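You operate a simulated robot arm through the tools that you are given. There is no shell and no other tool. Be economical: measure what you need, move in short steps, check, and stop when the job is done.

You are at the controls of a simulated robot arm. One attempt, no reset.

JOB
Gauge the bore of tube two and fit the mandrel of that size.
Fine: press zero first, with the gauge in its collar. Put the gauge back in the collar before the mandrel goes in. The power stays off.

It is judged by the outcome, as a careful person would: the job done as asked, and still so three seconds after it is handed in. It fails if anything else is knocked over, pushed out of place, dropped, spilled or broken.

ROBOT AND FRAMES
A 7-joint arm with a two-finger parallel gripper, fixed in place. Base frame: the origin is at the foot of the arm, x ahead of it, y to its left, z up. Readings come in mm, rad, newtons and seconds.
With the tool pointing down near the work surface it reaches from about 300 to 700 mm from the base axis. Its first joint turns from -1.152 to 1.152 rad. Payload 1.57 kg.
The tool frame sits at the grasp point between the pads (the TCP): z along the fingers, y along the line on which they close. The tips reach 30 mm beyond it. The gripper opens to 110 mm. The fingers are 24 mm wide and 12 mm thick; the gripper's body (48 by 112 mm) begins 78 mm behind the TCP.
Orientation is that of the tool frame in the base frame, as a unit quaternion [w, x, y, z]. With the fingers straight down and closing along the base's y, the tool's x points along the base's -x, its y along +y and its z along -z.

CONTROLS
- The arm moves only by the tool servo_tool. Its argument "plan" is one flat list of numbers, 7 for each row, row after row: the closure in counts, from 0 (fully open) to 255 (shut), then the shift along the tool's x, y, z in units of 30 mm (1.0 is 30 mm), then the turn, a rotation vector about the tool's x, y, z in units of 5 degrees (1.0 is 5 degrees). In form: [jaw, dx, dy, dz, ax, ay, az, jaw, dx, dy, dz, ax, ay, az, ...]. A call has 1 to 8 rows; each row shifts and turns the commanded pose from where the row before left it, along the tool's axes as they then stand. A call with a number of a shift or a turn outside -1 to 1 is refused whole. A row lasts 0.2 s, in which the tool goes at most 50 mm and 0.15 rad; a call with a longer step from one row to the next is refused whole, and so is a gripper value outside its range. Where a pose cannot be reached the arm comes as near as it can. A force on the tool above 40 N (or 10 N above the force at the start of the call, whichever is more), or a blocked arm, ends the call early, and 0.2 s more pass. The fingers move at their own pace (about 108 mm/s each) and stop on an object; they squeeze with about 30 N. The grip force told is the motor's: it shows also when the fingers shut on nothing. Time passes only in rows, and 0.2 s behind the last, so rows that do not move let the fingers close. The reply holds the time, the measured pose of the TCP, the force on the tool along the base axes, the opening and the grip force, in the units named above and with some noise.
- Cameras (640 x 400 px; columns grow to the right, rows downward): "scene" is fixed at [163.2, -387, 1407.5]; the picture's right is [0.80, -0.61, 0.00], its down [-0.32, -0.42, -0.85] and it looks along [0.52, 0.68, -0.53] (base axes); focal length 343 px, centre (320, 200). "wrist" rides on the gripper at [70, 16, -141] in the tool frame; the picture's right is [-0.23, 0.97, 0.00], its down [-0.86, -0.20, -0.48] and it looks along [-0.47, -0.11, 0.88] (tool axes); focal length 222 px, centre (320, 200). There is no depth. A picture from a camera that has moved, and an enlarged one, comes with that camera's place and axes in the base frame and with its lens.
- capture(camera): a new picture of that camera. It takes no simulated time.
- enlarge(camera, box): a new picture of the part [left, top, right, bottom] of that camera's present view, enlarged. It takes no simulated time.
- finish_job(): hands the job in; it is judged then, once.

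Go step by step. Nothing tells you positions but the pictures and the camera data: compare them with the known pose of the tool, close in by small moves and look again before you grip or let go. The budget is 120 turns and 76 pictures, counting those below and the enlarged ones. Unless the task says otherwise, let go and move clear before handing in, and close with one line.

The tools are called after "Emit:" as name(argument=value, ...) on one line, values as JSON. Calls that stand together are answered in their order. servo_tool: Moves the arm, as the interface text tells. Its arguments: {"type":"object","properties":{"plan":{"type":"array"}},"required":["plan"]} The other tools are called the same way: capture (camera) takes a picture; enlarge (camera, box) takes an enlarged picture of a part of a camera's view; finish_job () hands the job in.

At the start:

```text
clock: 0.0
ee_pos: [459.2, 136.9, 1079.4]
tcp_rot: [0.0, 0.0, 1.0, 0.0]
force: [0.3, 0.1, 0.7]
grip_width: 109.8
grasp_force: 0.1
```

scene: 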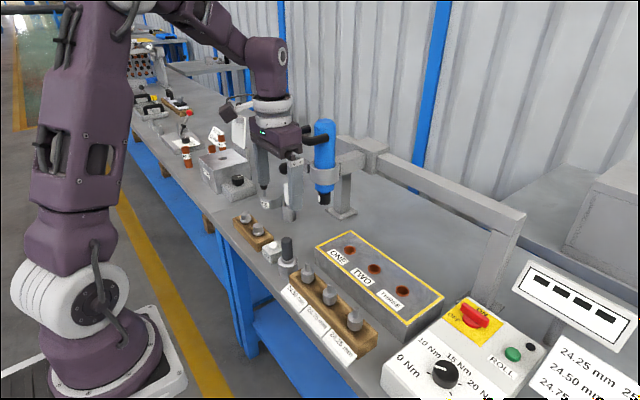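
wrist: 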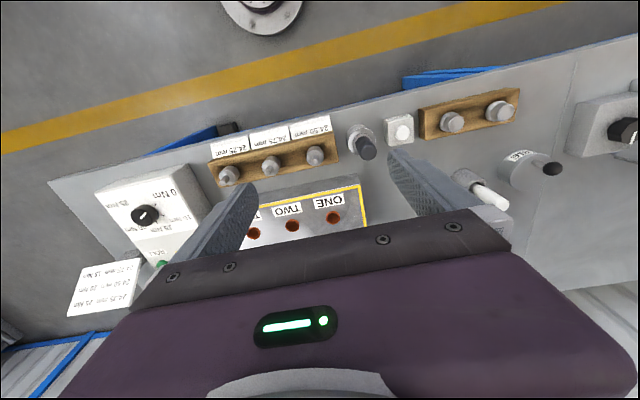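

I see a bench with a tube block (ONE, TWO, THREE), a mandrel rack, a small box with a button, a dark gauge in a collar, and a power box. I'll look closer first.

Emit:
enlarge(camera="scene", box=[220, 190, 460, 370])

Emit:
enlarge(camera="scene", box=[380, 250, 640, 400])

Emit:
enlarge(camera="wrist", box=[200, 80, 440, 240])

Emit:
enlarge(camera="scene", box=[120, 60, 360, 220])

```text
2.22 times, centred on (340, 280) of scene
camera zoom: at [163.2, -387.0, 1407.5], right [0.8, -0.61, 0.0], down [-0.32, -0.42, -0.85], along [0.52, 0.68, -0.53], focal length 762 px, centre (276, 22)
```

zoom: 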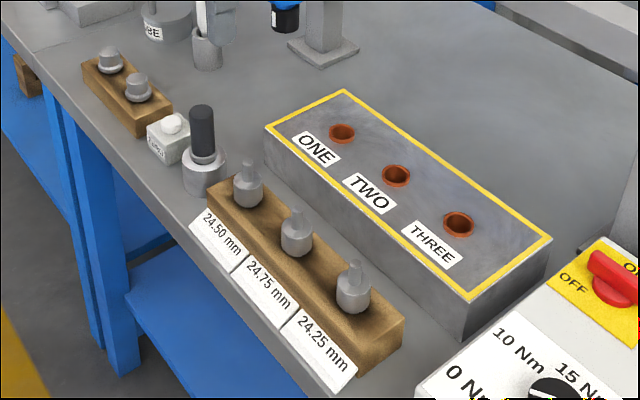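

```text
2.46 times, centred on (510, 325) of scene
camera zoom: at [163.2, -387.0, 1407.5], right [0.8, -0.61, 0.0], down [-0.32, -0.42, -0.85], along [0.52, 0.68, -0.53], focal length 844 px, centre (-148, -108)
```

zoom: 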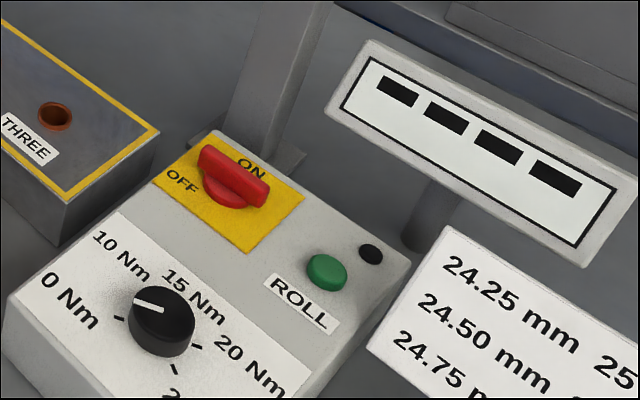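

```text
2.50 times, centred on (320, 160) of wrist
camera zoom: at [390.9, 152.4, 1221.6], right [0.23, 0.97, 0.0], down [0.86, -0.2, 0.48], along [0.47, -0.11, -0.88], focal length 555 px, centre (320, 300)
```

zoom: 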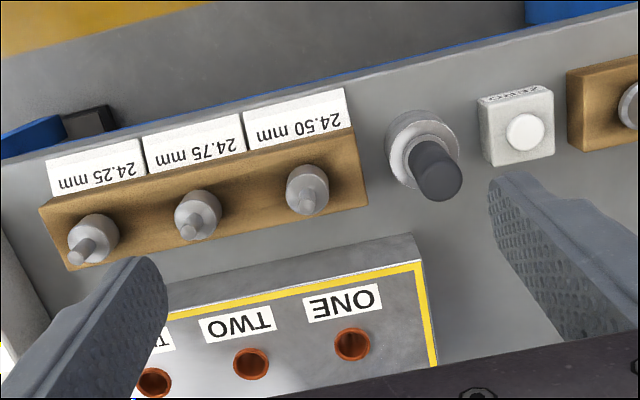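

```text
2.50 times, centred on (240, 140) of scene
camera zoom: at [163.2, -387.0, 1407.5], right [0.8, -0.61, 0.0], down [-0.32, -0.42, -0.85], along [0.52, 0.68, -0.53], focal length 857 px, centre (520, 350)
```

zoom: 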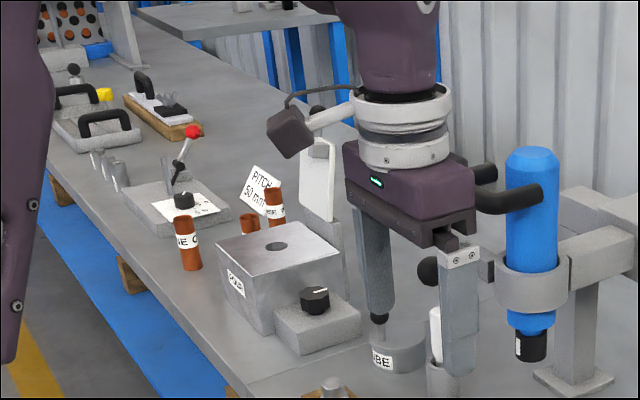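

The button box is near (509, 279, ~800) and the gauge near (505, 190) with its top around z 885. With the fingers shut, I'll move above the zero button and look.

Emit:
servo_tool(plan=[255, -0.333, 0.947, 0.6, 0, 0, 0, 255, -0.333, 0.947, 0.6, 0, 0, 0, 255, -0.333, 0.947, 0.6, 0, 0, 0, 255, -0.333, 0.947, 0.6, 0, 0, 0, 255, -0.333, 0.947, 0.6, 0, 0, 0, 255, 0, 0, 1, 0, 0, 0, 255, 0, 0, 1, 0, 0, 0, 255, 0, 0, 0.8, 0, 0, 0])

Emit:
capture(camera="wrist")

Emit:
capture(camera="scene")

```text
clock: 1.8
ee_pos: [509.5, 279.0, 905.2]
tcp_rot: [0.0, -0.001, 1.0, 0.0]
force: [-0.5, -0.4, 0.0]
grip_width: 0.0
grasp_force: 21.7
```

```text
69 pictures are left
camera wrist: at [439.9, 294.9, 1048.0], right [0.23, 0.97, 0.0], down [0.85, -0.2, 0.48], along [0.47, -0.11, -0.88], focal length 222 px, centre (320, 200)
```

wrist: 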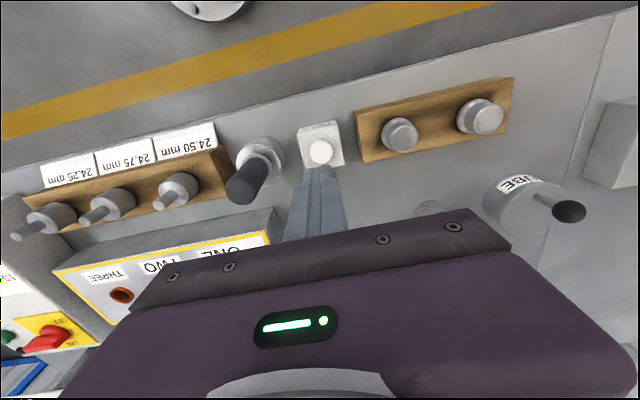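

```text
68 pictures are left
```

scene: 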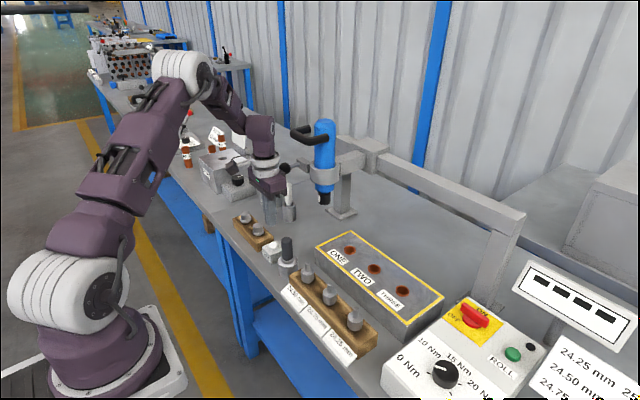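

The shut fingers are almost over the button. I'll shift x by 3 mm and descend.

Emit:
servo_tool(plan=[255, -0.1, 0, 0.8, 0, 0, 0, 255, 0, 0, 0.8, 0, 0, 0, 255, 0, 0, 0.3, 0, 0, 0])

Emit:
enlarge(camera="scene", box=[220, 190, 340, 280])

Emit:
enlarge(camera="wrist", box=[220, 100, 420, 225])

```text
clock: 2.6
ee_pos: [512.4, 277.3, 849.5]
tcp_rot: [0.0, -0.001, 1.0, 0.001]
force: [0.0, -0.2, -0.6]
grip_width: 0.1
grasp_force: 20.9
```

```text
4.44 times, centred on (280, 235) of scene
camera zoom: at [163.2, -387.0, 1407.5], right [0.8, -0.61, 0.0], down [-0.32, -0.42, -0.85], along [0.52, 0.68, -0.53], focal length 1524 px, centre (498, 44)
```

zoom: 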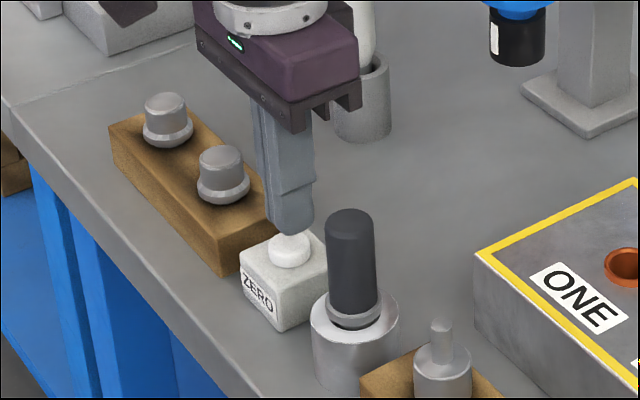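

```text
3.20 times, centred on (320, 162) of wrist
camera zoom: at [442.8, 294.8, 992.1], right [0.23, 0.97, 0.0], down [0.86, -0.2, 0.48], along [0.47, -0.11, -0.88], focal length 711 px, centre (320, 320)
```

zoom: 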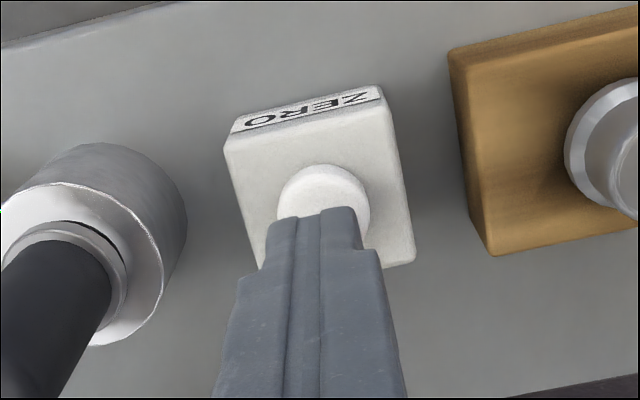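

I'm aligned over the button, so I'll press slowly.

Emit:
servo_tool(plan=[255, 0, 0.04, 0.2, 0, 0, 0, 255, 0, 0, 0.15, 0, 0, 0, 255, 0, 0, 0.15, 0, 0, 0, 255, 0, 0, 0, 0, 0, 0])

Emit:
enlarge(camera="scene", box=[220, 190, 340, 280])

```text
clock: 3.6
ee_pos: [511.8, 280.0, 834.2]
tcp_rot: [0.0, 0.0, 1.0, 0.0]
force: [0.5, 0.0, 1.7]
grip_width: 0.2
grasp_force: 21.1
```

```text
4.44 times, centred on (280, 235) of scene
camera zoom: at [163.2, -387.0, 1407.5], right [0.8, -0.61, 0.0], down [-0.32, -0.42, -0.85], along [0.52, 0.68, -0.53], focal length 1524 px, centre (498, 44)
```

zoom: 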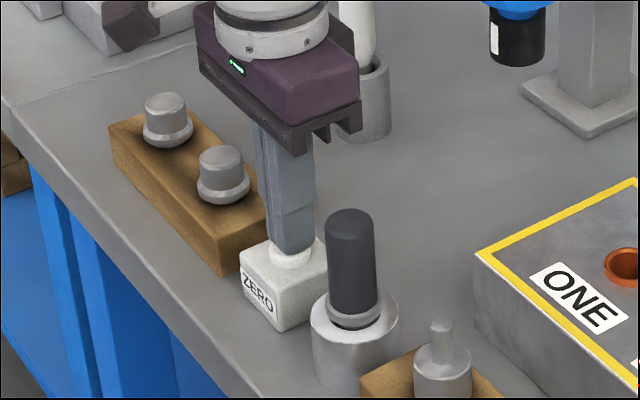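

Emit:
servo_tool(plan=[255, 0, 0, 0.07, 0, 0, 0, 255, 0, 0, 0.07, 0, 0, 0, 255, 0, 0, 0, 0, 0, 0])

Emit:
enlarge(camera="scene", box=[440, 240, 640, 365])

```text
clock: 4.4
ee_pos: [511.8, 279.7, 829.4]
tcp_rot: [0.0, 0.0, 1.0, 0.0]
force: [-5.0, 2.2, 11.4]
grip_width: 0.1
grasp_force: 20.9
```

```text
3.20 times, centred on (540, 302) of scene
camera zoom: at [162.9, -387.1, 1407.5], right [0.8, -0.61, 0.0], down [-0.32, -0.42, -0.85], along [0.52, 0.68, -0.53], focal length 1097 px, centre (-384, -128)
```

zoom: 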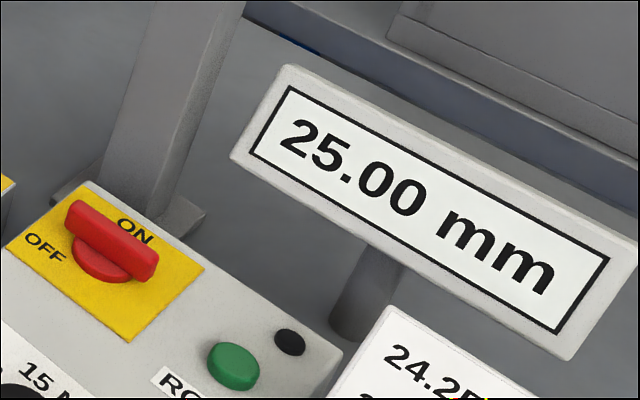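

Zeroed: the display reads 25.00 mm. Next I'll lift, open the jaws partly and go above the gauge handle to look.

Emit:
servo_tool(plan=[255, 0, 0, -0.9, 0, 0, 0, 255, 0, 0, -0.9, 0, 0, 0, 255, 0, 0, -0.9, 0, 0, 0, 255, 0, 0, -0.9, 0, 0, 0, 255, 0, 0, -0.9, 0, 0, 0, 110, 0, -0.85, 0, 0, 0, 0, 110, 0, -0.85, 0, 0, 0, 0, 110, 0, -0.8, 0, 0, 0, 0])

Emit:
capture(camera="wrist")

Emit:
enlarge(camera="scene", box=[220, 170, 380, 270])

```text
clock: 6.2
ee_pos: [513.9, 205.6, 962.7]
tcp_rot: [0.0, 0.0, 1.0, 0.0]
force: [0.3, 0.7, 0.2]
grip_width: 62.6
grasp_force: 0.1
```

```text
63 pictures are left
camera wrist: at [443.9, 221.3, 1106.4], right [0.23, 0.97, 0.0], down [0.86, -0.2, 0.48], along [0.47, -0.11, -0.88], focal length 222 px, centre (320, 200)
```

wrist: 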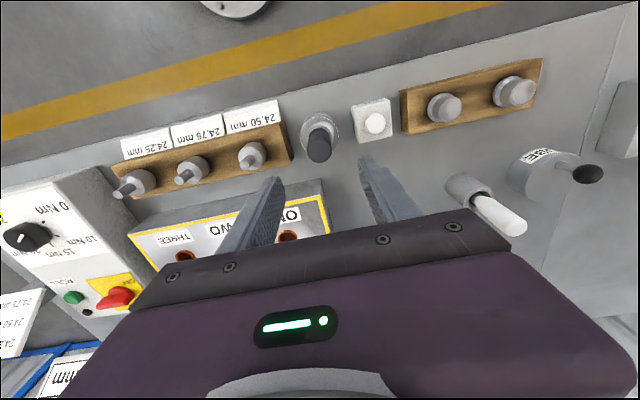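

```text
4.00 times, centred on (300, 220) of scene
camera zoom: at [163.2, -387.0, 1407.5], right [0.8, -0.61, 0.0], down [-0.32, -0.42, -0.85], along [0.52, 0.68, -0.53], focal length 1372 px, centre (400, 120)
```

zoom: 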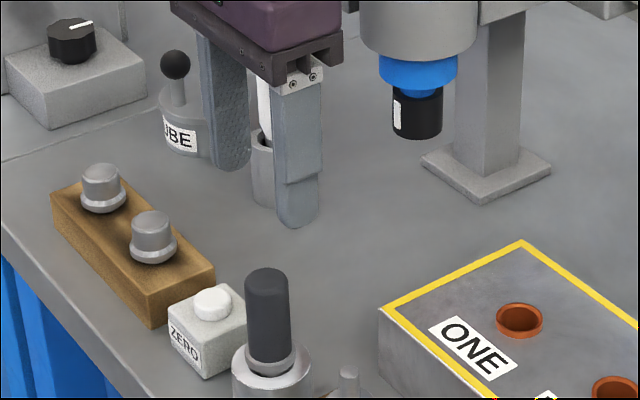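

The gauge handle is at about (512, 204) with its top near 875. I'll descend around it.

Emit:
servo_tool(plan=[110, 0.05, -0.04, 0.98, 0, 0, 0, 110, 0, 0, 0.98, 0, 0, 0, 110, 0, 0, 0.98, 0, 0, 0, 110, 0, 0, 0.98, 0, 0, 0])

Emit:
capture(camera="wrist")

Emit:
enlarge(camera="scene", box=[220, 190, 380, 290])

```text
clock: 7.2
ee_pos: [510.9, 202.0, 846.5]
tcp_rot: [0.0, 0.0, 1.0, 0.001]
force: [-0.4, 0.2, 0.3]
grip_width: 62.6
grasp_force: 0.1
```

```text
61 pictures are left
camera wrist: at [442.0, 218.1, 988.4], right [0.23, 0.97, 0.0], down [0.86, -0.2, 0.48], along [0.47, -0.11, -0.88], focal length 222 px, centre (320, 200)
```

wrist: 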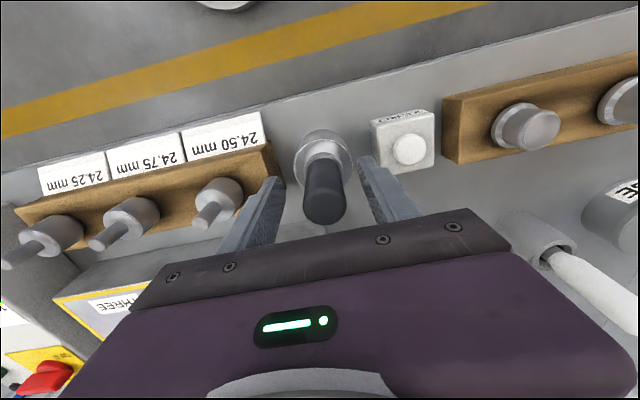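

```text
4.00 times, centred on (300, 240) of scene
camera zoom: at [163.2, -387.0, 1407.5], right [0.8, -0.61, 0.0], down [-0.32, -0.42, -0.85], along [0.52, 0.68, -0.53], focal length 1372 px, centre (400, 40)
```

zoom: 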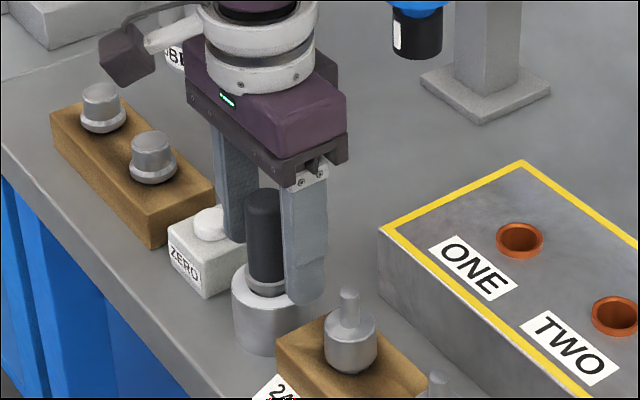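

The handle is between the pads, slightly toward +y. I'll nudge over and close gently.

Emit:
servo_tool(plan=[110, 0.03, 0.1, 0, 0, 0, 0, 150, 0, 0, 0, 0, 0, 0, 255, 0, 0, 0, 0, 0, 0, 255, 0, 0, 0, 0, 0, 0])

Emit:
enlarge(camera="scene", box=[220, 190, 380, 290])

Emit:
enlarge(camera="wrist", box=[220, 100, 420, 225])

```text
clock: 8.2
ee_pos: [510.2, 206.0, 845.5]
tcp_rot: [0.0, 0.0, 1.0, 0.0]
force: [0.1, 0.1, 1.1]
grip_width: 29.1
grasp_force: 29.5
```

```text
4.00 times, centred on (300, 240) of scene
camera zoom: at [163.2, -387.0, 1407.5], right [0.8, -0.61, 0.0], down [-0.32, -0.42, -0.85], along [0.52, 0.68, -0.53], focal length 1372 px, centre (400, 40)
```

zoom: 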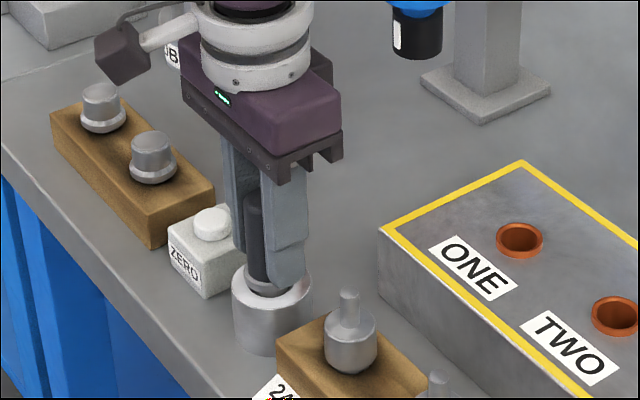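

```text
3.20 times, centred on (320, 162) of wrist
camera zoom: at [441.2, 222.2, 988.1], right [0.23, 0.97, 0.0], down [0.86, -0.2, 0.48], along [0.47, -0.11, -0.88], focal length 711 px, centre (320, 320)
```

zoom: 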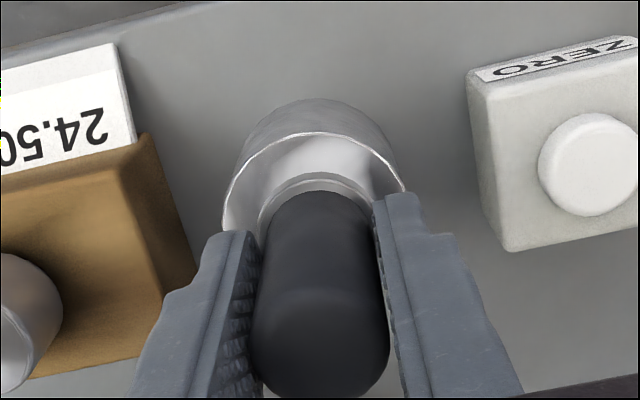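

Gripped at 29.1 mm, and I noted the collar pose as (510.2, 206.0, 845.5). I'll lift straight up and check.

Emit:
servo_tool(plan=[255, 0, 0, -0.3, 0, 0, 0, 255, 0, 0, -0.7, 0, 0, 0, 255, 0, 0, -0.9, 0, 0, 0, 255, 0, 0, -0.9, 0, 0, 0, 255, 0, 0, -0.9, 0, 0, 0, 255, 0, 0, -0.9, 0, 0, 0])

Emit:
enlarge(camera="scene", box=[220, 130, 380, 270])

```text
clock: 9.6
ee_pos: [511.1, 205.9, 981.4]
tcp_rot: [0.0, 0.0, 1.0, 0.0]
force: [0.0, -0.3, -1.9]
grip_width: 29.1
grasp_force: 29.8
```

```text
2.86 times, centred on (300, 200) of scene
camera zoom: at [163.3, -387.0, 1407.5], right [0.8, -0.61, 0.0], down [-0.32, -0.42, -0.85], along [0.52, 0.68, -0.53], focal length 980 px, centre (377, 200)
```

zoom: 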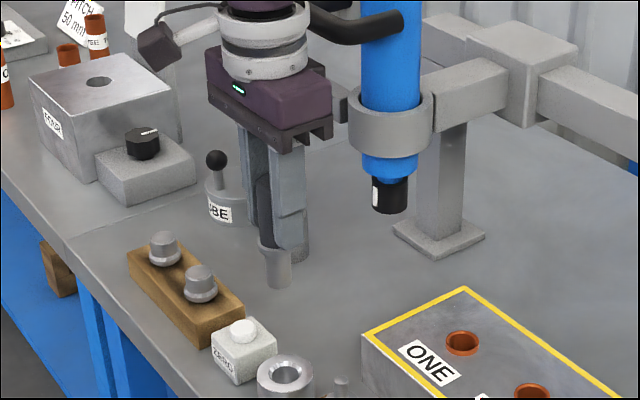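

The gauge is out, with its probe tip about 81 mm below the TCP. Tube two estimates to (649, 31) with a top at 826, so I'll move there at height.

Emit:
servo_tool(plan=[255, -0.767, -0.972, 0, 0, 0, 0, 255, -0.767, -0.972, 0, 0, 0, 0, 255, -0.767, -0.972, 0, 0, 0, 0, 255, -0.767, -0.972, 0, 0, 0, 0, 255, -0.767, -0.972, 0, 0, 0, 0, 255, -0.767, -0.972, 0, 0, 0, 0, 255, 0, 0, 0, 0, 0, 0])

Emit:
capture(camera="wrist")

Emit:
enlarge(camera="scene", box=[300, 190, 460, 290])

```text
clock: 11.2
ee_pos: [651.1, 32.1, 981.0]
tcp_rot: [0.0, 0.0, 1.0, 0.0]
force: [0.3, -0.8, -2.4]
grip_width: 29.5
grasp_force: 30.3
```

```text
56 pictures are left
camera wrist: at [581.6, 48.5, 1124.2], right [0.23, 0.97, 0.0], down [0.86, -0.2, 0.48], along [0.47, -0.11, -0.88], focal length 222 px, centre (320, 200)
```

wrist: 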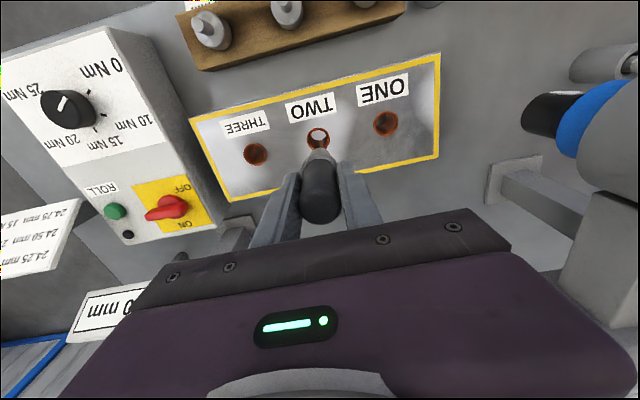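

```text
4.00 times, centred on (380, 240) of scene
camera zoom: at [163.3, -387.0, 1407.5], right [0.8, -0.61, 0.0], down [-0.32, -0.42, -0.85], along [0.52, 0.68, -0.53], focal length 1372 px, centre (80, 40)
```

zoom: 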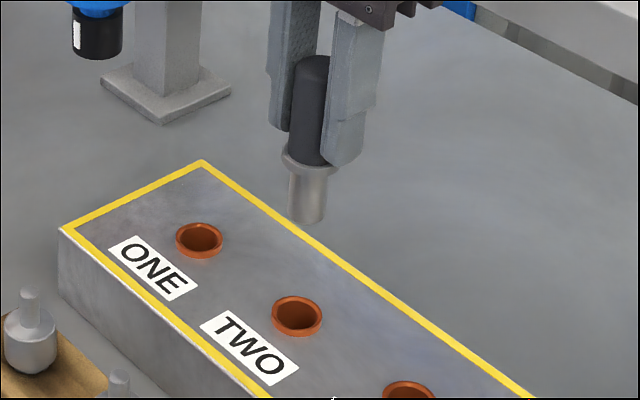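

The probe is nearly over TWO, which refines to (649, 29.7, ~822). I'll correct and descend to just above the bore, then check.

Emit:
servo_tool(plan=[255, 0.06, -0.075, 0.7, 0, 0, 0, 255, 0, 0, 0.7, 0, 0, 0, 255, 0, 0, 0.6, 0, 0, 0, 255, 0, 0, 0, 0, 0, 0])

Emit:
enlarge(camera="wrist", box=[240, 80, 400, 180])

Emit:
enlarge(camera="scene", box=[324, 220, 420, 280])

```text
clock: 12.2
ee_pos: [647.4, 31.0, 923.1]
tcp_rot: [0.0, 0.0, 1.0, 0.0]
force: [0.3, 0.5, -1.9]
grip_width: 29.4
grasp_force: 29.9
```

```text
4.00 times, centred on (320, 130) of wrist
camera zoom: at [578.7, 46.8, 1064.7], right [0.23, 0.97, 0.0], down [0.86, -0.2, 0.48], along [0.47, -0.11, -0.88], focal length 888 px, centre (320, 480)
```

zoom: 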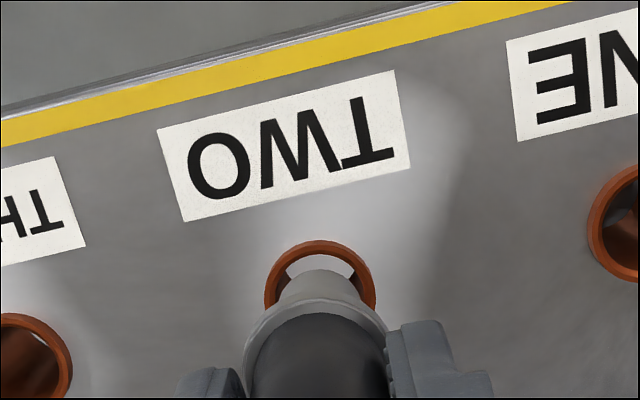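

```text
6.67 times, centred on (372, 250) of scene
camera zoom: at [163.3, -387.0, 1407.5], right [0.8, -0.61, 0.0], down [-0.32, -0.42, -0.85], along [0.52, 0.68, -0.53], focal length 2286 px, centre (-27, -133)
```

zoom: 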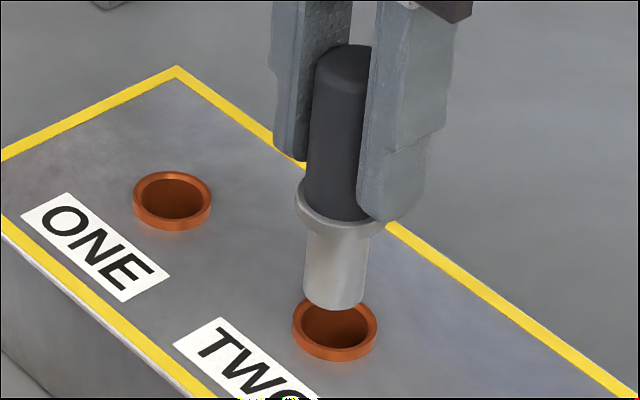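

Nearly aligned, but I want a finer look before inserting.

Emit:
enlarge(camera="scene", box=[360, 230, 392, 280])

Emit:
enlarge(camera="wrist", box=[288, 130, 352, 170])

```text
8.00 times, centred on (376, 255) of scene
camera zoom: at [163.3, -387.0, 1407.5], right [0.8, -0.61, 0.0], down [-0.32, -0.42, -0.85], along [0.52, 0.68, -0.53], focal length 2743 px, centre (-128, -240)
```

zoom: 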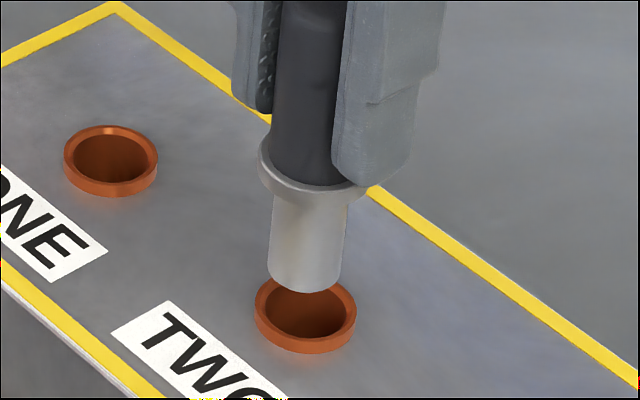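

```text
10.00 times, centred on (320, 150) of wrist
camera zoom: at [578.7, 46.8, 1064.7], right [0.23, 0.97, 0.0], down [0.86, -0.2, 0.48], along [0.47, -0.11, -0.88], focal length 2221 px, centre (320, 700)
```

zoom: 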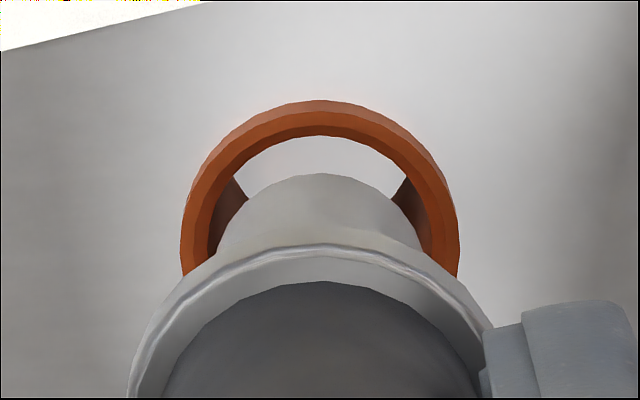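

The two views suggest shifting about 1 mm in +x. I'll lower to within a few mm of the rim and look again.

Emit:
servo_tool(plan=[255, -0.037, -0.005, 0.2, 0, 0, 0, 255, 0, 0, 0.2, 0, 0, 0, 255, 0, 0, 0, 0, 0, 0])

Emit:
enlarge(camera="scene", box=[358, 240, 390, 290])

Emit:
enlarge(camera="wrist", box=[288, 120, 352, 160])

```text
clock: 13.0
ee_pos: [648.4, 30.4, 911.5]
tcp_rot: [0.0, 0.0, 1.0, 0.001]
force: [0.7, -0.5, -2.3]
grip_width: 29.2
grasp_force: 30.2
```

```text
8.00 times, centred on (374, 265) of scene
camera zoom: at [163.3, -387.0, 1407.5], right [0.8, -0.61, 0.0], down [-0.32, -0.42, -0.85], along [0.52, 0.68, -0.53], focal length 2743 px, centre (-112, -320)
```

zoom: 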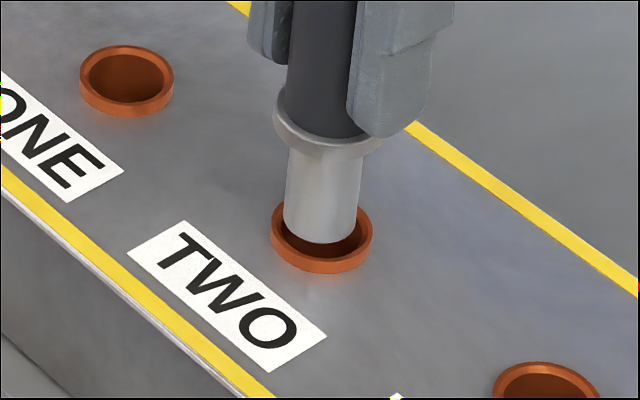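

```text
10.00 times, centred on (320, 140) of wrist
camera zoom: at [579.0, 45.8, 1053.8], right [0.23, 0.97, 0.0], down [0.86, -0.2, 0.48], along [0.47, -0.11, -0.88], focal length 2221 px, centre (320, 800)
```

zoom: 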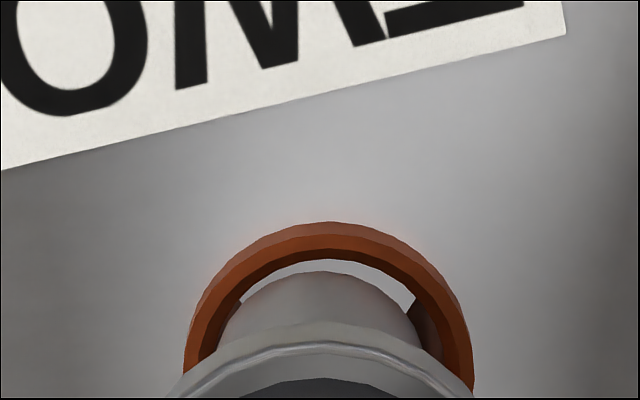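

The hole is about 0.9 mm toward +x and 0.7 mm toward +y of the probe. I'll correct that and ease in.

Emit:
servo_tool(plan=[255, -0.03, 0.025, 0, 0, 0, 0, 255, 0, 0, 0.12, 0, 0, 0, 255, 0, 0, 0.12, 0, 0, 0, 255, 0, 0, 0.12, 0, 0, 0, 255, 0, 0, 0, 0, 0, 0])

Emit:
enlarge(camera="scene", box=[358, 240, 390, 290])

Emit:
enlarge(camera="wrist", box=[288, 120, 352, 160])

```text
clock: 14.2
ee_pos: [649.4, 29.5, 901.0]
tcp_rot: [0.0, 0.0, 1.0, 0.0]
force: [-0.3, 0.1, -2.7]
grip_width: 29.2
grasp_force: 29.5
```

```text
8.00 times, centred on (374, 265) of scene
camera zoom: at [163.3, -387.0, 1407.5], right [0.8, -0.61, 0.0], down [-0.32, -0.42, -0.85], along [0.52, 0.68, -0.53], focal length 2743 px, centre (-112, -320)
```

zoom: 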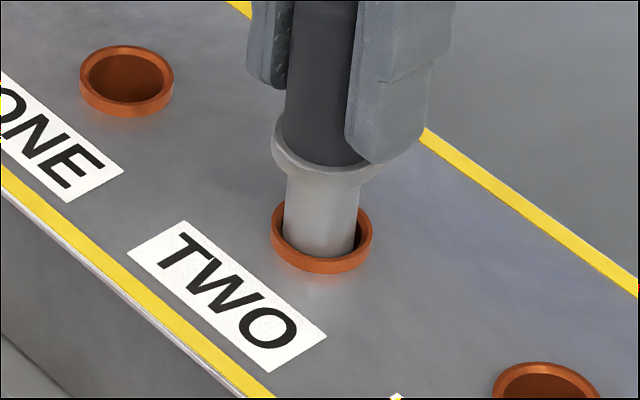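

```text
10.00 times, centred on (320, 140) of wrist
camera zoom: at [579.6, 46.0, 1043.6], right [0.23, 0.97, 0.0], down [0.86, -0.2, 0.48], along [0.47, -0.11, -0.88], focal length 2221 px, centre (320, 800)
```

zoom: 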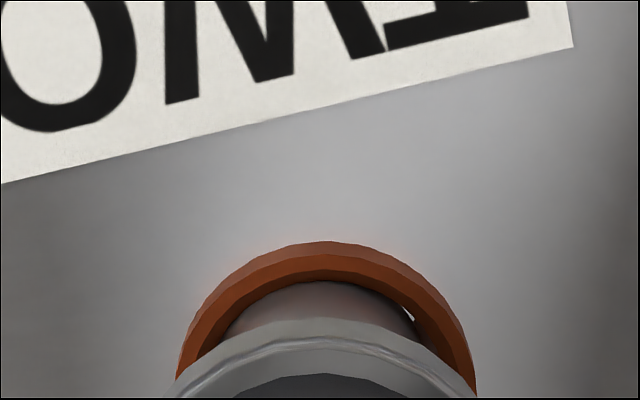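

The tip is entering the bore. I'll make a small nudge and continue down until the flange nears the rim.

Emit:
servo_tool(plan=[255, -0.02, 0.015, 0.1, 0, 0, 0, 255, 0, 0, 0.15, 0, 0, 0, 255, 0, 0, 0.2, 0, 0, 0, 255, 0, 0, 0, 0, 0, 0])

Emit:
capture(camera="scene")

Emit:
enlarge(camera="scene", box=[358, 240, 390, 290])

```text
clock: 15.2
ee_pos: [648.8, 28.6, 889.3]
tcp_rot: [0.0, 0.0, 1.0, 0.0]
force: [-0.2, 0.1, -2.0]
grip_width: 29.0
grasp_force: 30.0
```

```text
46 pictures are left
```

scene: 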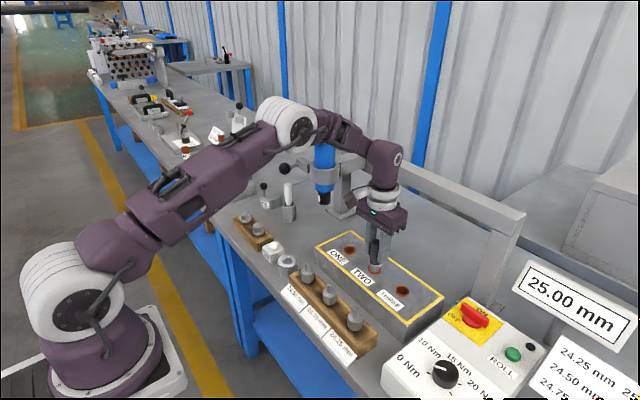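

```text
8.00 times, centred on (374, 265) of scene
camera zoom: at [163.3, -387.0, 1407.5], right [0.8, -0.61, 0.0], down [-0.32, -0.42, -0.85], along [0.52, 0.68, -0.53], focal length 2743 px, centre (-112, -320)
```

zoom: 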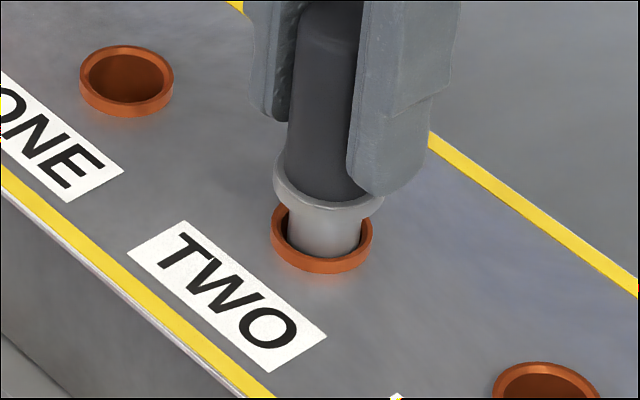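

The probe is partway in and the display still shows 25.00. I'll check the centring from the wrist before going deeper.

Emit:
enlarge(camera="wrist", box=[288, 120, 352, 160])

```text
10.00 times, centred on (320, 140) of wrist
camera zoom: at [580.8, 45.1, 1030.9], right [0.23, 0.97, 0.0], down [0.85, -0.2, 0.48], along [0.47, -0.11, -0.88], focal length 2221 px, centre (320, 800)
```

zoom: 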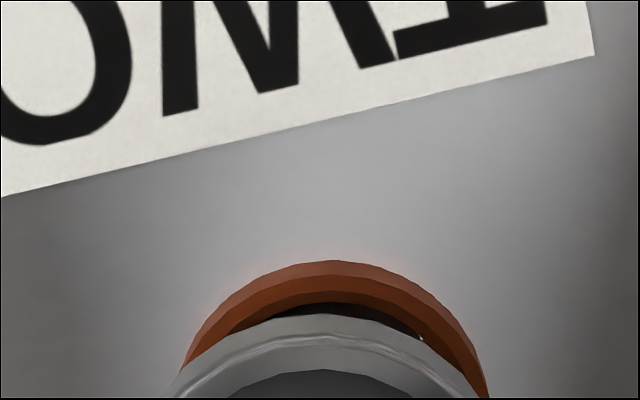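

Emit:
servo_tool(plan=[255, 0.01, 0.035, 0, 0, 0, 0, 255, 0, 0, 0.12, 0, 0, 0, 255, 0, 0, 0.12, 0, 0, 0, 255, 0, 0, 0, 0, 0, 0])

Emit:
enlarge(camera="scene", box=[340, 230, 640, 340])

```text
clock: 16.2
ee_pos: [650.1, 30.0, 881.9]
tcp_rot: [0.001, -0.001, 1.0, 0.0]
force: [0.2, 0.8, -2.5]
grip_width: 29.5
grasp_force: 30.3
```

```text
2.13 times, centred on (490, 285) of scene
camera zoom: at [163.3, -387.0, 1407.5], right [0.8, -0.61, 0.0], down [-0.32, -0.42, -0.85], along [0.52, 0.68, -0.53], focal length 732 px, centre (-43, 19)
```

zoom: 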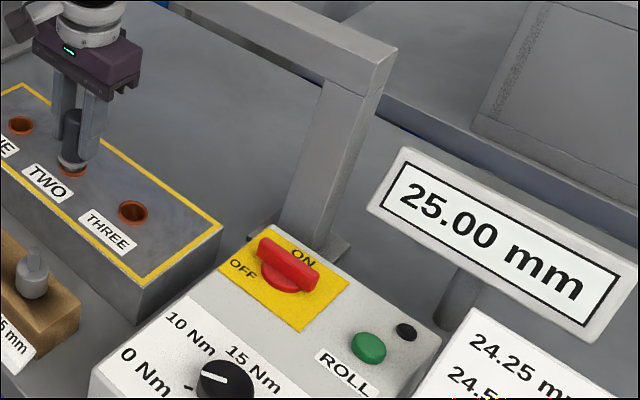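

No force yet, so I'll continue down in small steps toward seating.

Emit:
servo_tool(plan=[255, 0, 0, 0.12, 0, 0, 0, 255, 0, 0, 0.1, 0, 0, 0, 255, 0, 0, 0, 0, 0, 0])

Emit:
enlarge(camera="scene", box=[340, 230, 640, 340])

```text
clock: 17.0
ee_pos: [650.5, 30.6, 873.9]
tcp_rot: [0.0, -0.001, 1.0, 0.0]
force: [0.6, -0.5, -3.5]
grip_width: 29.1
grasp_force: 30.3
```

```text
2.13 times, centred on (490, 285) of scene
camera zoom: at [163.3, -387.0, 1407.5], right [0.8, -0.61, 0.0], down [-0.32, -0.42, -0.85], along [0.52, 0.68, -0.53], focal length 732 px, centre (-43, 19)
```

zoom: 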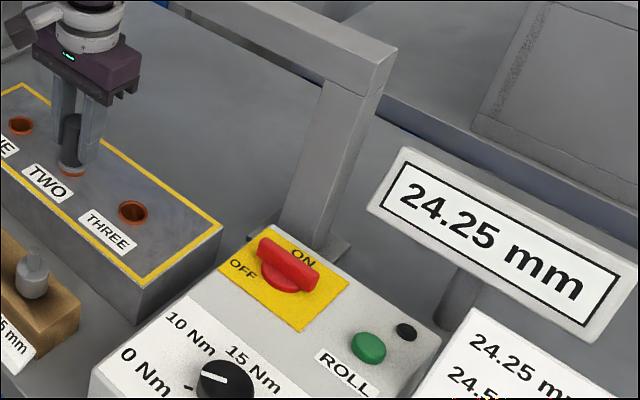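

Tube two reads 24.25 mm. I'll withdraw straight up, then return above the collar by reversing the commanded moves.

Emit:
servo_tool(plan=[255, 0, 0, -0.2, 0, 0, 0, 255, 0, 0, -0.4, 0, 0, 0, 255, 0, 0, -0.6, 0, 0, 0, 255, 0, 0, -0.8, 0, 0, 0, 255, 0, 0, -0.8, 0, 0, 0, 255, 0, 0, -0.87, 0, 0, 0])

Emit:
servo_tool(plan=[255, 0.767, 0.972, 0, 0, 0, 0, 255, 0.767, 0.972, 0, 0, 0, 0, 255, 0.767, 0.972, 0, 0, 0, 0, 255, 0.767, 0.972, 0, 0, 0, 0, 255, 0.767, 0.972, 0, 0, 0, 0, 255, 0.784, 0.977, 0, 0, 0, 0, 255, 0, 0, 0, 0, 0, 0])

Emit:
servo_tool(plan=[255, 0, 0, 0.9, 0, 0, 0, 255, 0, 0, 0.9, 0, 0, 0, 255, 0, 0, 0.9, 0, 0, 0, 255, 0, 0, 0.3, 0, 0, 0, 255, 0, 0, 0, 0, 0, 0])

Emit:
enlarge(camera="wrist", box=[272, 110, 368, 170])

Emit:
enlarge(camera="scene", box=[250, 220, 330, 280])

```text
clock: 18.4
ee_pos: [648.7, 31.3, 986.8]
tcp_rot: [0.0, 0.001, 1.0, -0.001]
force: [0.3, -0.4, -2.2]
grip_width: 29.1
grasp_force: 29.9
```

```text
clock: 19.4
ee_pos: [565.6, 129.5, 985.6]
tcp_rot: [-0.001, 0.011, 1.0, -0.006]
force: [-1.3, -5.4, -6.1]
grip_width: 29.2
grasp_force: 30.2
stopped in row 4: the force on the tool passed its limit (the readings are from after the stop); the commanded pose is now the measured one
```

```text
clock: 20.6
ee_pos: [565.0, 130.2, 896.1]
tcp_rot: [0.0, 0.009, 1.0, -0.006]
force: [0.7, -0.2, -1.2]
grip_width: 29.4
grasp_force: 30.3
```

```text
6.67 times, centred on (320, 140) of wrist
camera zoom: at [496.7, 150.2, 1037.8], right [0.25, 0.97, -0.01], down [0.85, -0.21, 0.48], along [0.46, -0.13, -0.88], focal length 1481 px, centre (320, 600)
```

zoom: 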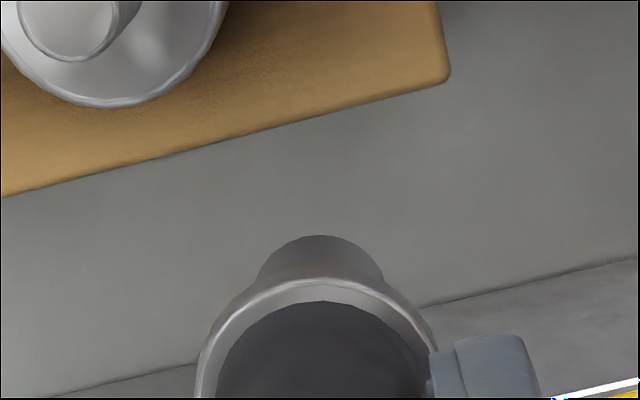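

```text
6.67 times, centred on (290, 250) of scene
camera zoom: at [163.3, -387.0, 1407.5], right [0.8, -0.61, 0.0], down [-0.32, -0.42, -0.85], along [0.52, 0.68, -0.53], focal length 2286 px, centre (520, -133)
```

zoom: 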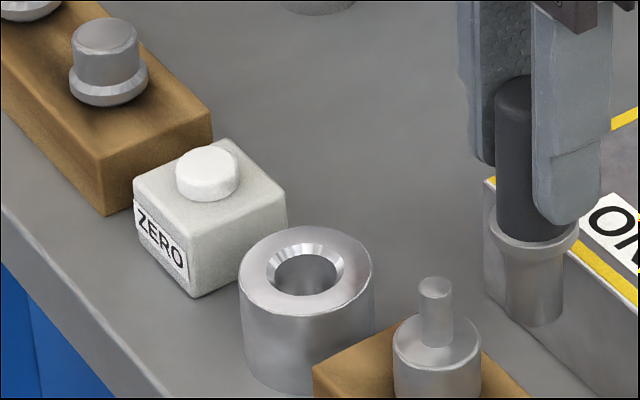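

The return was stopped by a force partway, and I had chained the descent, though it ended in open space. I'll look at everything before moving again.

Emit:
capture(camera="scene")

Emit:
capture(camera="wrist")

```text
39 pictures are left
```

scene: 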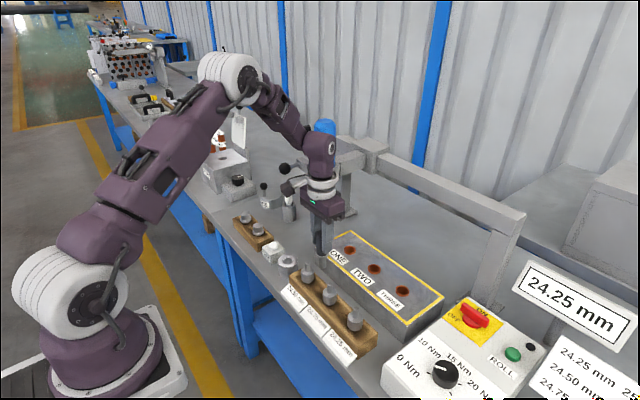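

```text
38 pictures are left
camera wrist: at [496.7, 150.2, 1037.8], right [0.25, 0.97, -0.01], down [0.85, -0.21, 0.48], along [0.46, -0.13, -0.88], focal length 222 px, centre (320, 200)
```

wrist: 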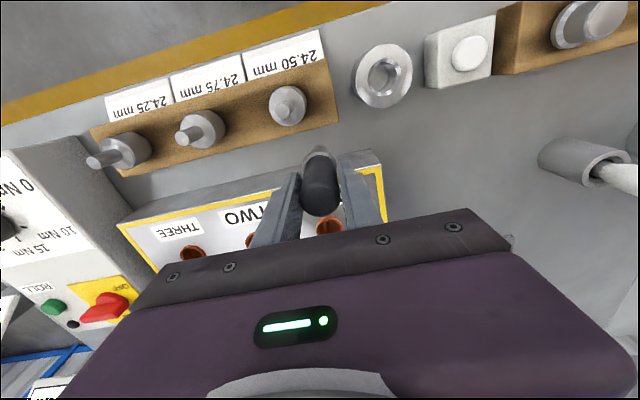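

I'll rise straight up, square the small tilt, and inspect the blue tool area.

Emit:
servo_tool(plan=[255, 0, 0, -0.6, 0, 0, 0, 255, 0, 0, -0.8, 0, 0, 0, 255, 0, 0, -0.8, 0, 0, 0, 255, 0, 0, -0.7, -0.137, 0, -0.206, 255, 0, 0, 0, 0, 0, 0])

Emit:
enlarge(camera="scene", box=[220, 60, 420, 200])

```text
clock: 21.8
ee_pos: [564.8, 131.0, 981.1]
tcp_rot: [0.001, 0.001, 1.0, 0.0]
force: [1.0, -0.4, -2.9]
grip_width: 29.4
grasp_force: 29.7
```

```text
2.86 times, centred on (320, 130) of scene
camera zoom: at [163.3, -387.0, 1407.5], right [0.8, -0.61, 0.0], down [-0.32, -0.42, -0.85], along [0.52, 0.68, -0.53], focal length 980 px, centre (320, 400)
```

zoom: 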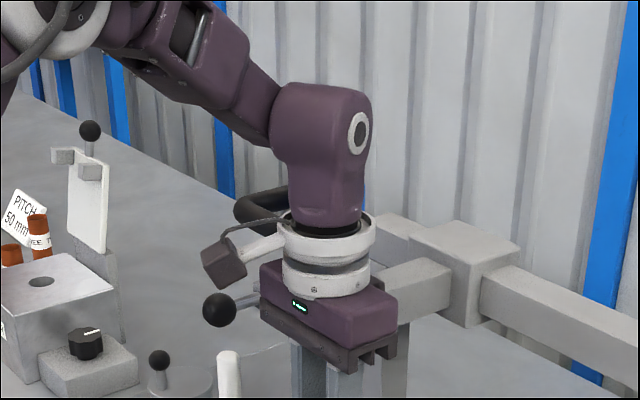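

Nothing looks displaced, so I'll go on more slowly toward the collar.

Emit:
servo_tool(plan=[255, 0.15, 0.2, 0, 0, 0, 0, 255, 0.3, 0.4, 0, 0, 0, 0, 255, 0.3, 0.4, 0, 0, 0, 0, 255, 0, 0, 0, 0, 0, 0])

Emit:
capture(camera="scene")

```text
clock: 22.8
ee_pos: [540.9, 163.4, 982.4]
tcp_rot: [0.002, 0.001, 1.0, 0.0]
force: [-0.2, 0.9, -2.9]
grip_width: 28.9
grasp_force: 30.4
```

```text
36 pictures are left
```

scene: 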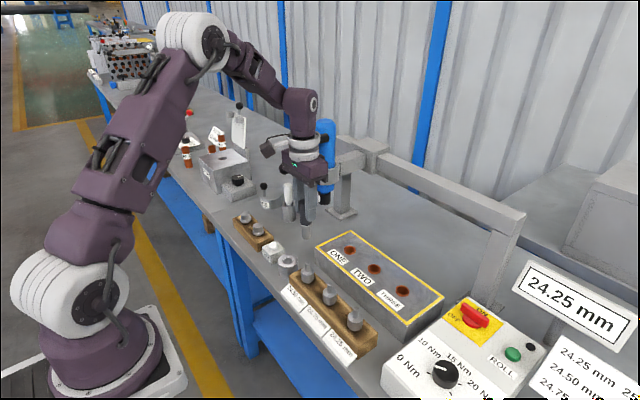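

Emit:
servo_tool(plan=[255, 0.3, 0.45, 0, 0, 0, 0, 255, 0.3, 0.45, 0, 0, 0, 0, 255, 0.3, 0.45, 0, 0, 0, 0, 255, 0.1, 0.07, 0, 0, 0, 0, 255, 0, 0, 0, 0, 0, 0])

```text
clock: 24.0
ee_pos: [511.7, 205.2, 983.7]
tcp_rot: [0.001, 0.002, 1.0, 0.0]
force: [-1.1, 0.4, -2.4]
grip_width: 29.6
grasp_force: 30.0
```

I'm above the collar and will descend to about 15 mm over it, then check alignment.

Emit:
servo_tool(plan=[255, 0, 0, 0.8, 0, 0, 0, 255, 0, 0, 0.9, 0, 0, 0, 255, 0, 0, 0.8, 0, 0, 0, 255, 0, 0, 0.3, 0, 0, 0, 255, 0, 0, 0, 0, 0, 0])

Emit:
enlarge(camera="wrist", box=[272, 110, 368, 170])

Emit:
enlarge(camera="scene", box=[256, 220, 320, 280])

```text
clock: 25.2
ee_pos: [513.5, 202.9, 899.3]
tcp_rot: [0.001, 0.001, 1.0, 0.0]
force: [-0.3, 0.1, -1.8]
grip_width: 29.0
grasp_force: 30.1
```

```text
6.67 times, centred on (320, 140) of wrist
camera zoom: at [444.7, 219.2, 1042.2], right [0.23, 0.97, 0.0], down [0.85, -0.2, 0.48], along [0.47, -0.11, -0.88], focal length 1481 px, centre (320, 600)
```

zoom: 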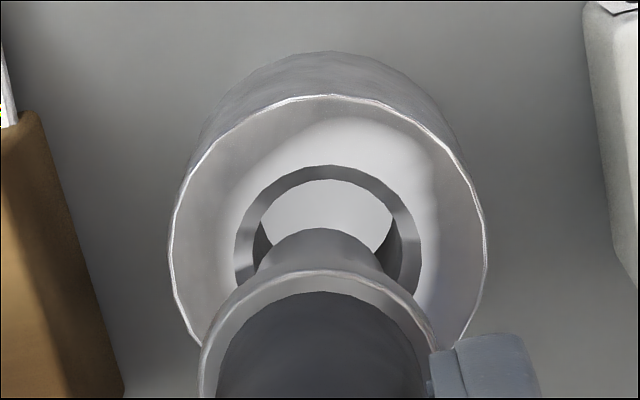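

```text
6.67 times, centred on (288, 250) of scene
camera zoom: at [163.3, -387.0, 1407.5], right [0.8, -0.61, 0.0], down [-0.32, -0.42, -0.85], along [0.52, 0.68, -0.53], focal length 2286 px, centre (533, -133)
```

zoom: 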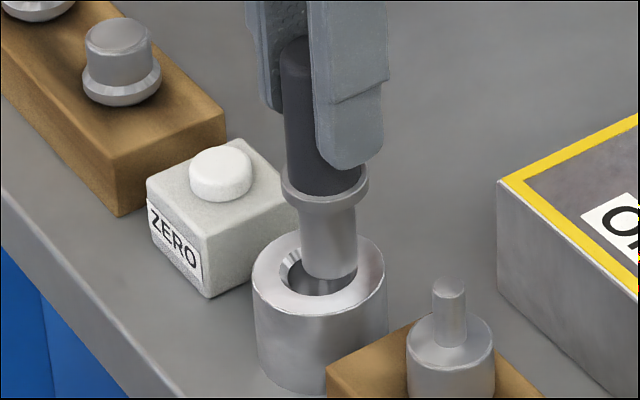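

The collar is offset by about (-3.4, +2.5) mm, which agrees with the recorded pose. I'll correct, lower part way and look.

Emit:
servo_tool(plan=[255, 0.115, 0.083, 0, 0, 0, 0, 255, 0, 0, 0.3, 0, 0, 0, 255, 0, 0, 0, 0, 0, 0])

Emit:
enlarge(camera="wrist", box=[272, 110, 368, 170])

Emit:
enlarge(camera="scene", box=[256, 220, 320, 280])

```text
clock: 26.0
ee_pos: [509.0, 205.6, 891.7]
tcp_rot: [0.001, 0.001, 1.0, 0.0]
force: [-1.0, 0.5, -2.5]
grip_width: 29.4
grasp_force: 30.5
```

```text
6.67 times, centred on (320, 140) of wrist
camera zoom: at [440.3, 222.0, 1034.0], right [0.23, 0.97, 0.0], down [0.85, -0.2, 0.48], along [0.47, -0.11, -0.88], focal length 1481 px, centre (320, 600)
```

zoom: 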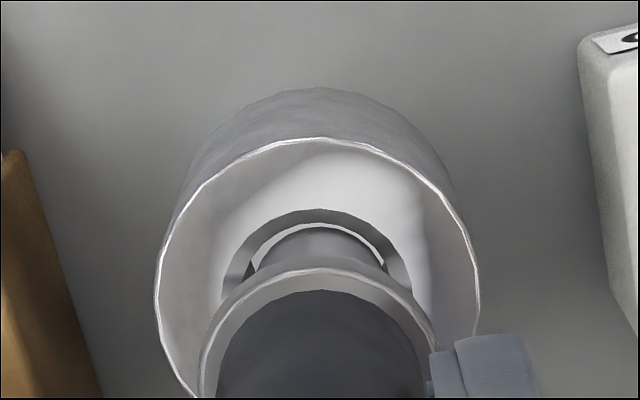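

```text
6.67 times, centred on (288, 250) of scene
camera zoom: at [163.3, -387.0, 1407.5], right [0.8, -0.61, 0.0], down [-0.32, -0.42, -0.85], along [0.52, 0.68, -0.53], focal length 2286 px, centre (533, -133)
```

zoom: 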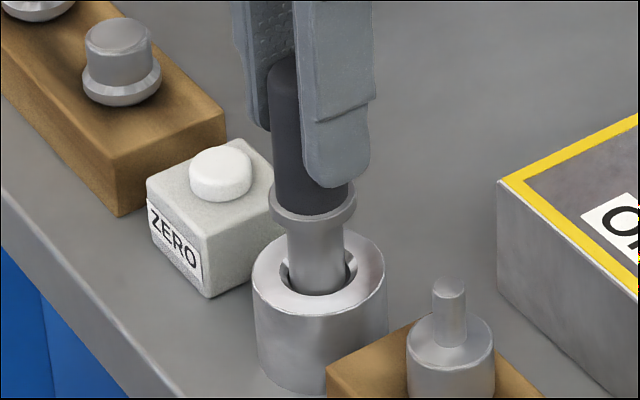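

It's entering the collar. After a tiny nudge I'll lower further.

Emit:
servo_tool(plan=[255, -0.025, -0.01, 0.1, 0, 0, 0, 255, 0, 0, 0.2, 0, 0, 0, 255, 0, 0, 0.2, 0, 0, 0, 255, 0, 0, 0.2, 0, 0, 0, 255, 0, 0, 0.2, 0, 0, 0, 255, 0, 0, 0, 0, 0, 0])

Emit:
enlarge(camera="scene", box=[256, 220, 320, 280])

```text
clock: 27.4
ee_pos: [510.9, 206.2, 864.2]
tcp_rot: [0.001, 0.001, 1.0, 0.0]
force: [-1.3, 1.6, 5.7]
grip_width: 29.1
grasp_force: 30.1
```

```text
6.67 times, centred on (288, 250) of scene
camera zoom: at [163.1, -387.0, 1407.5], right [0.8, -0.61, 0.0], down [-0.32, -0.42, -0.85], along [0.52, 0.68, -0.53], focal length 2286 px, centre (533, -133)
```

zoom: 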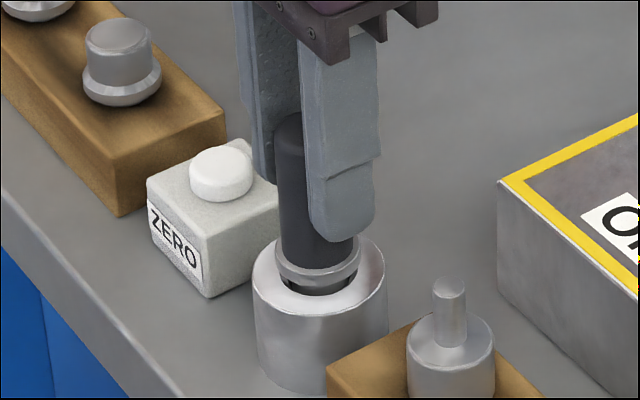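

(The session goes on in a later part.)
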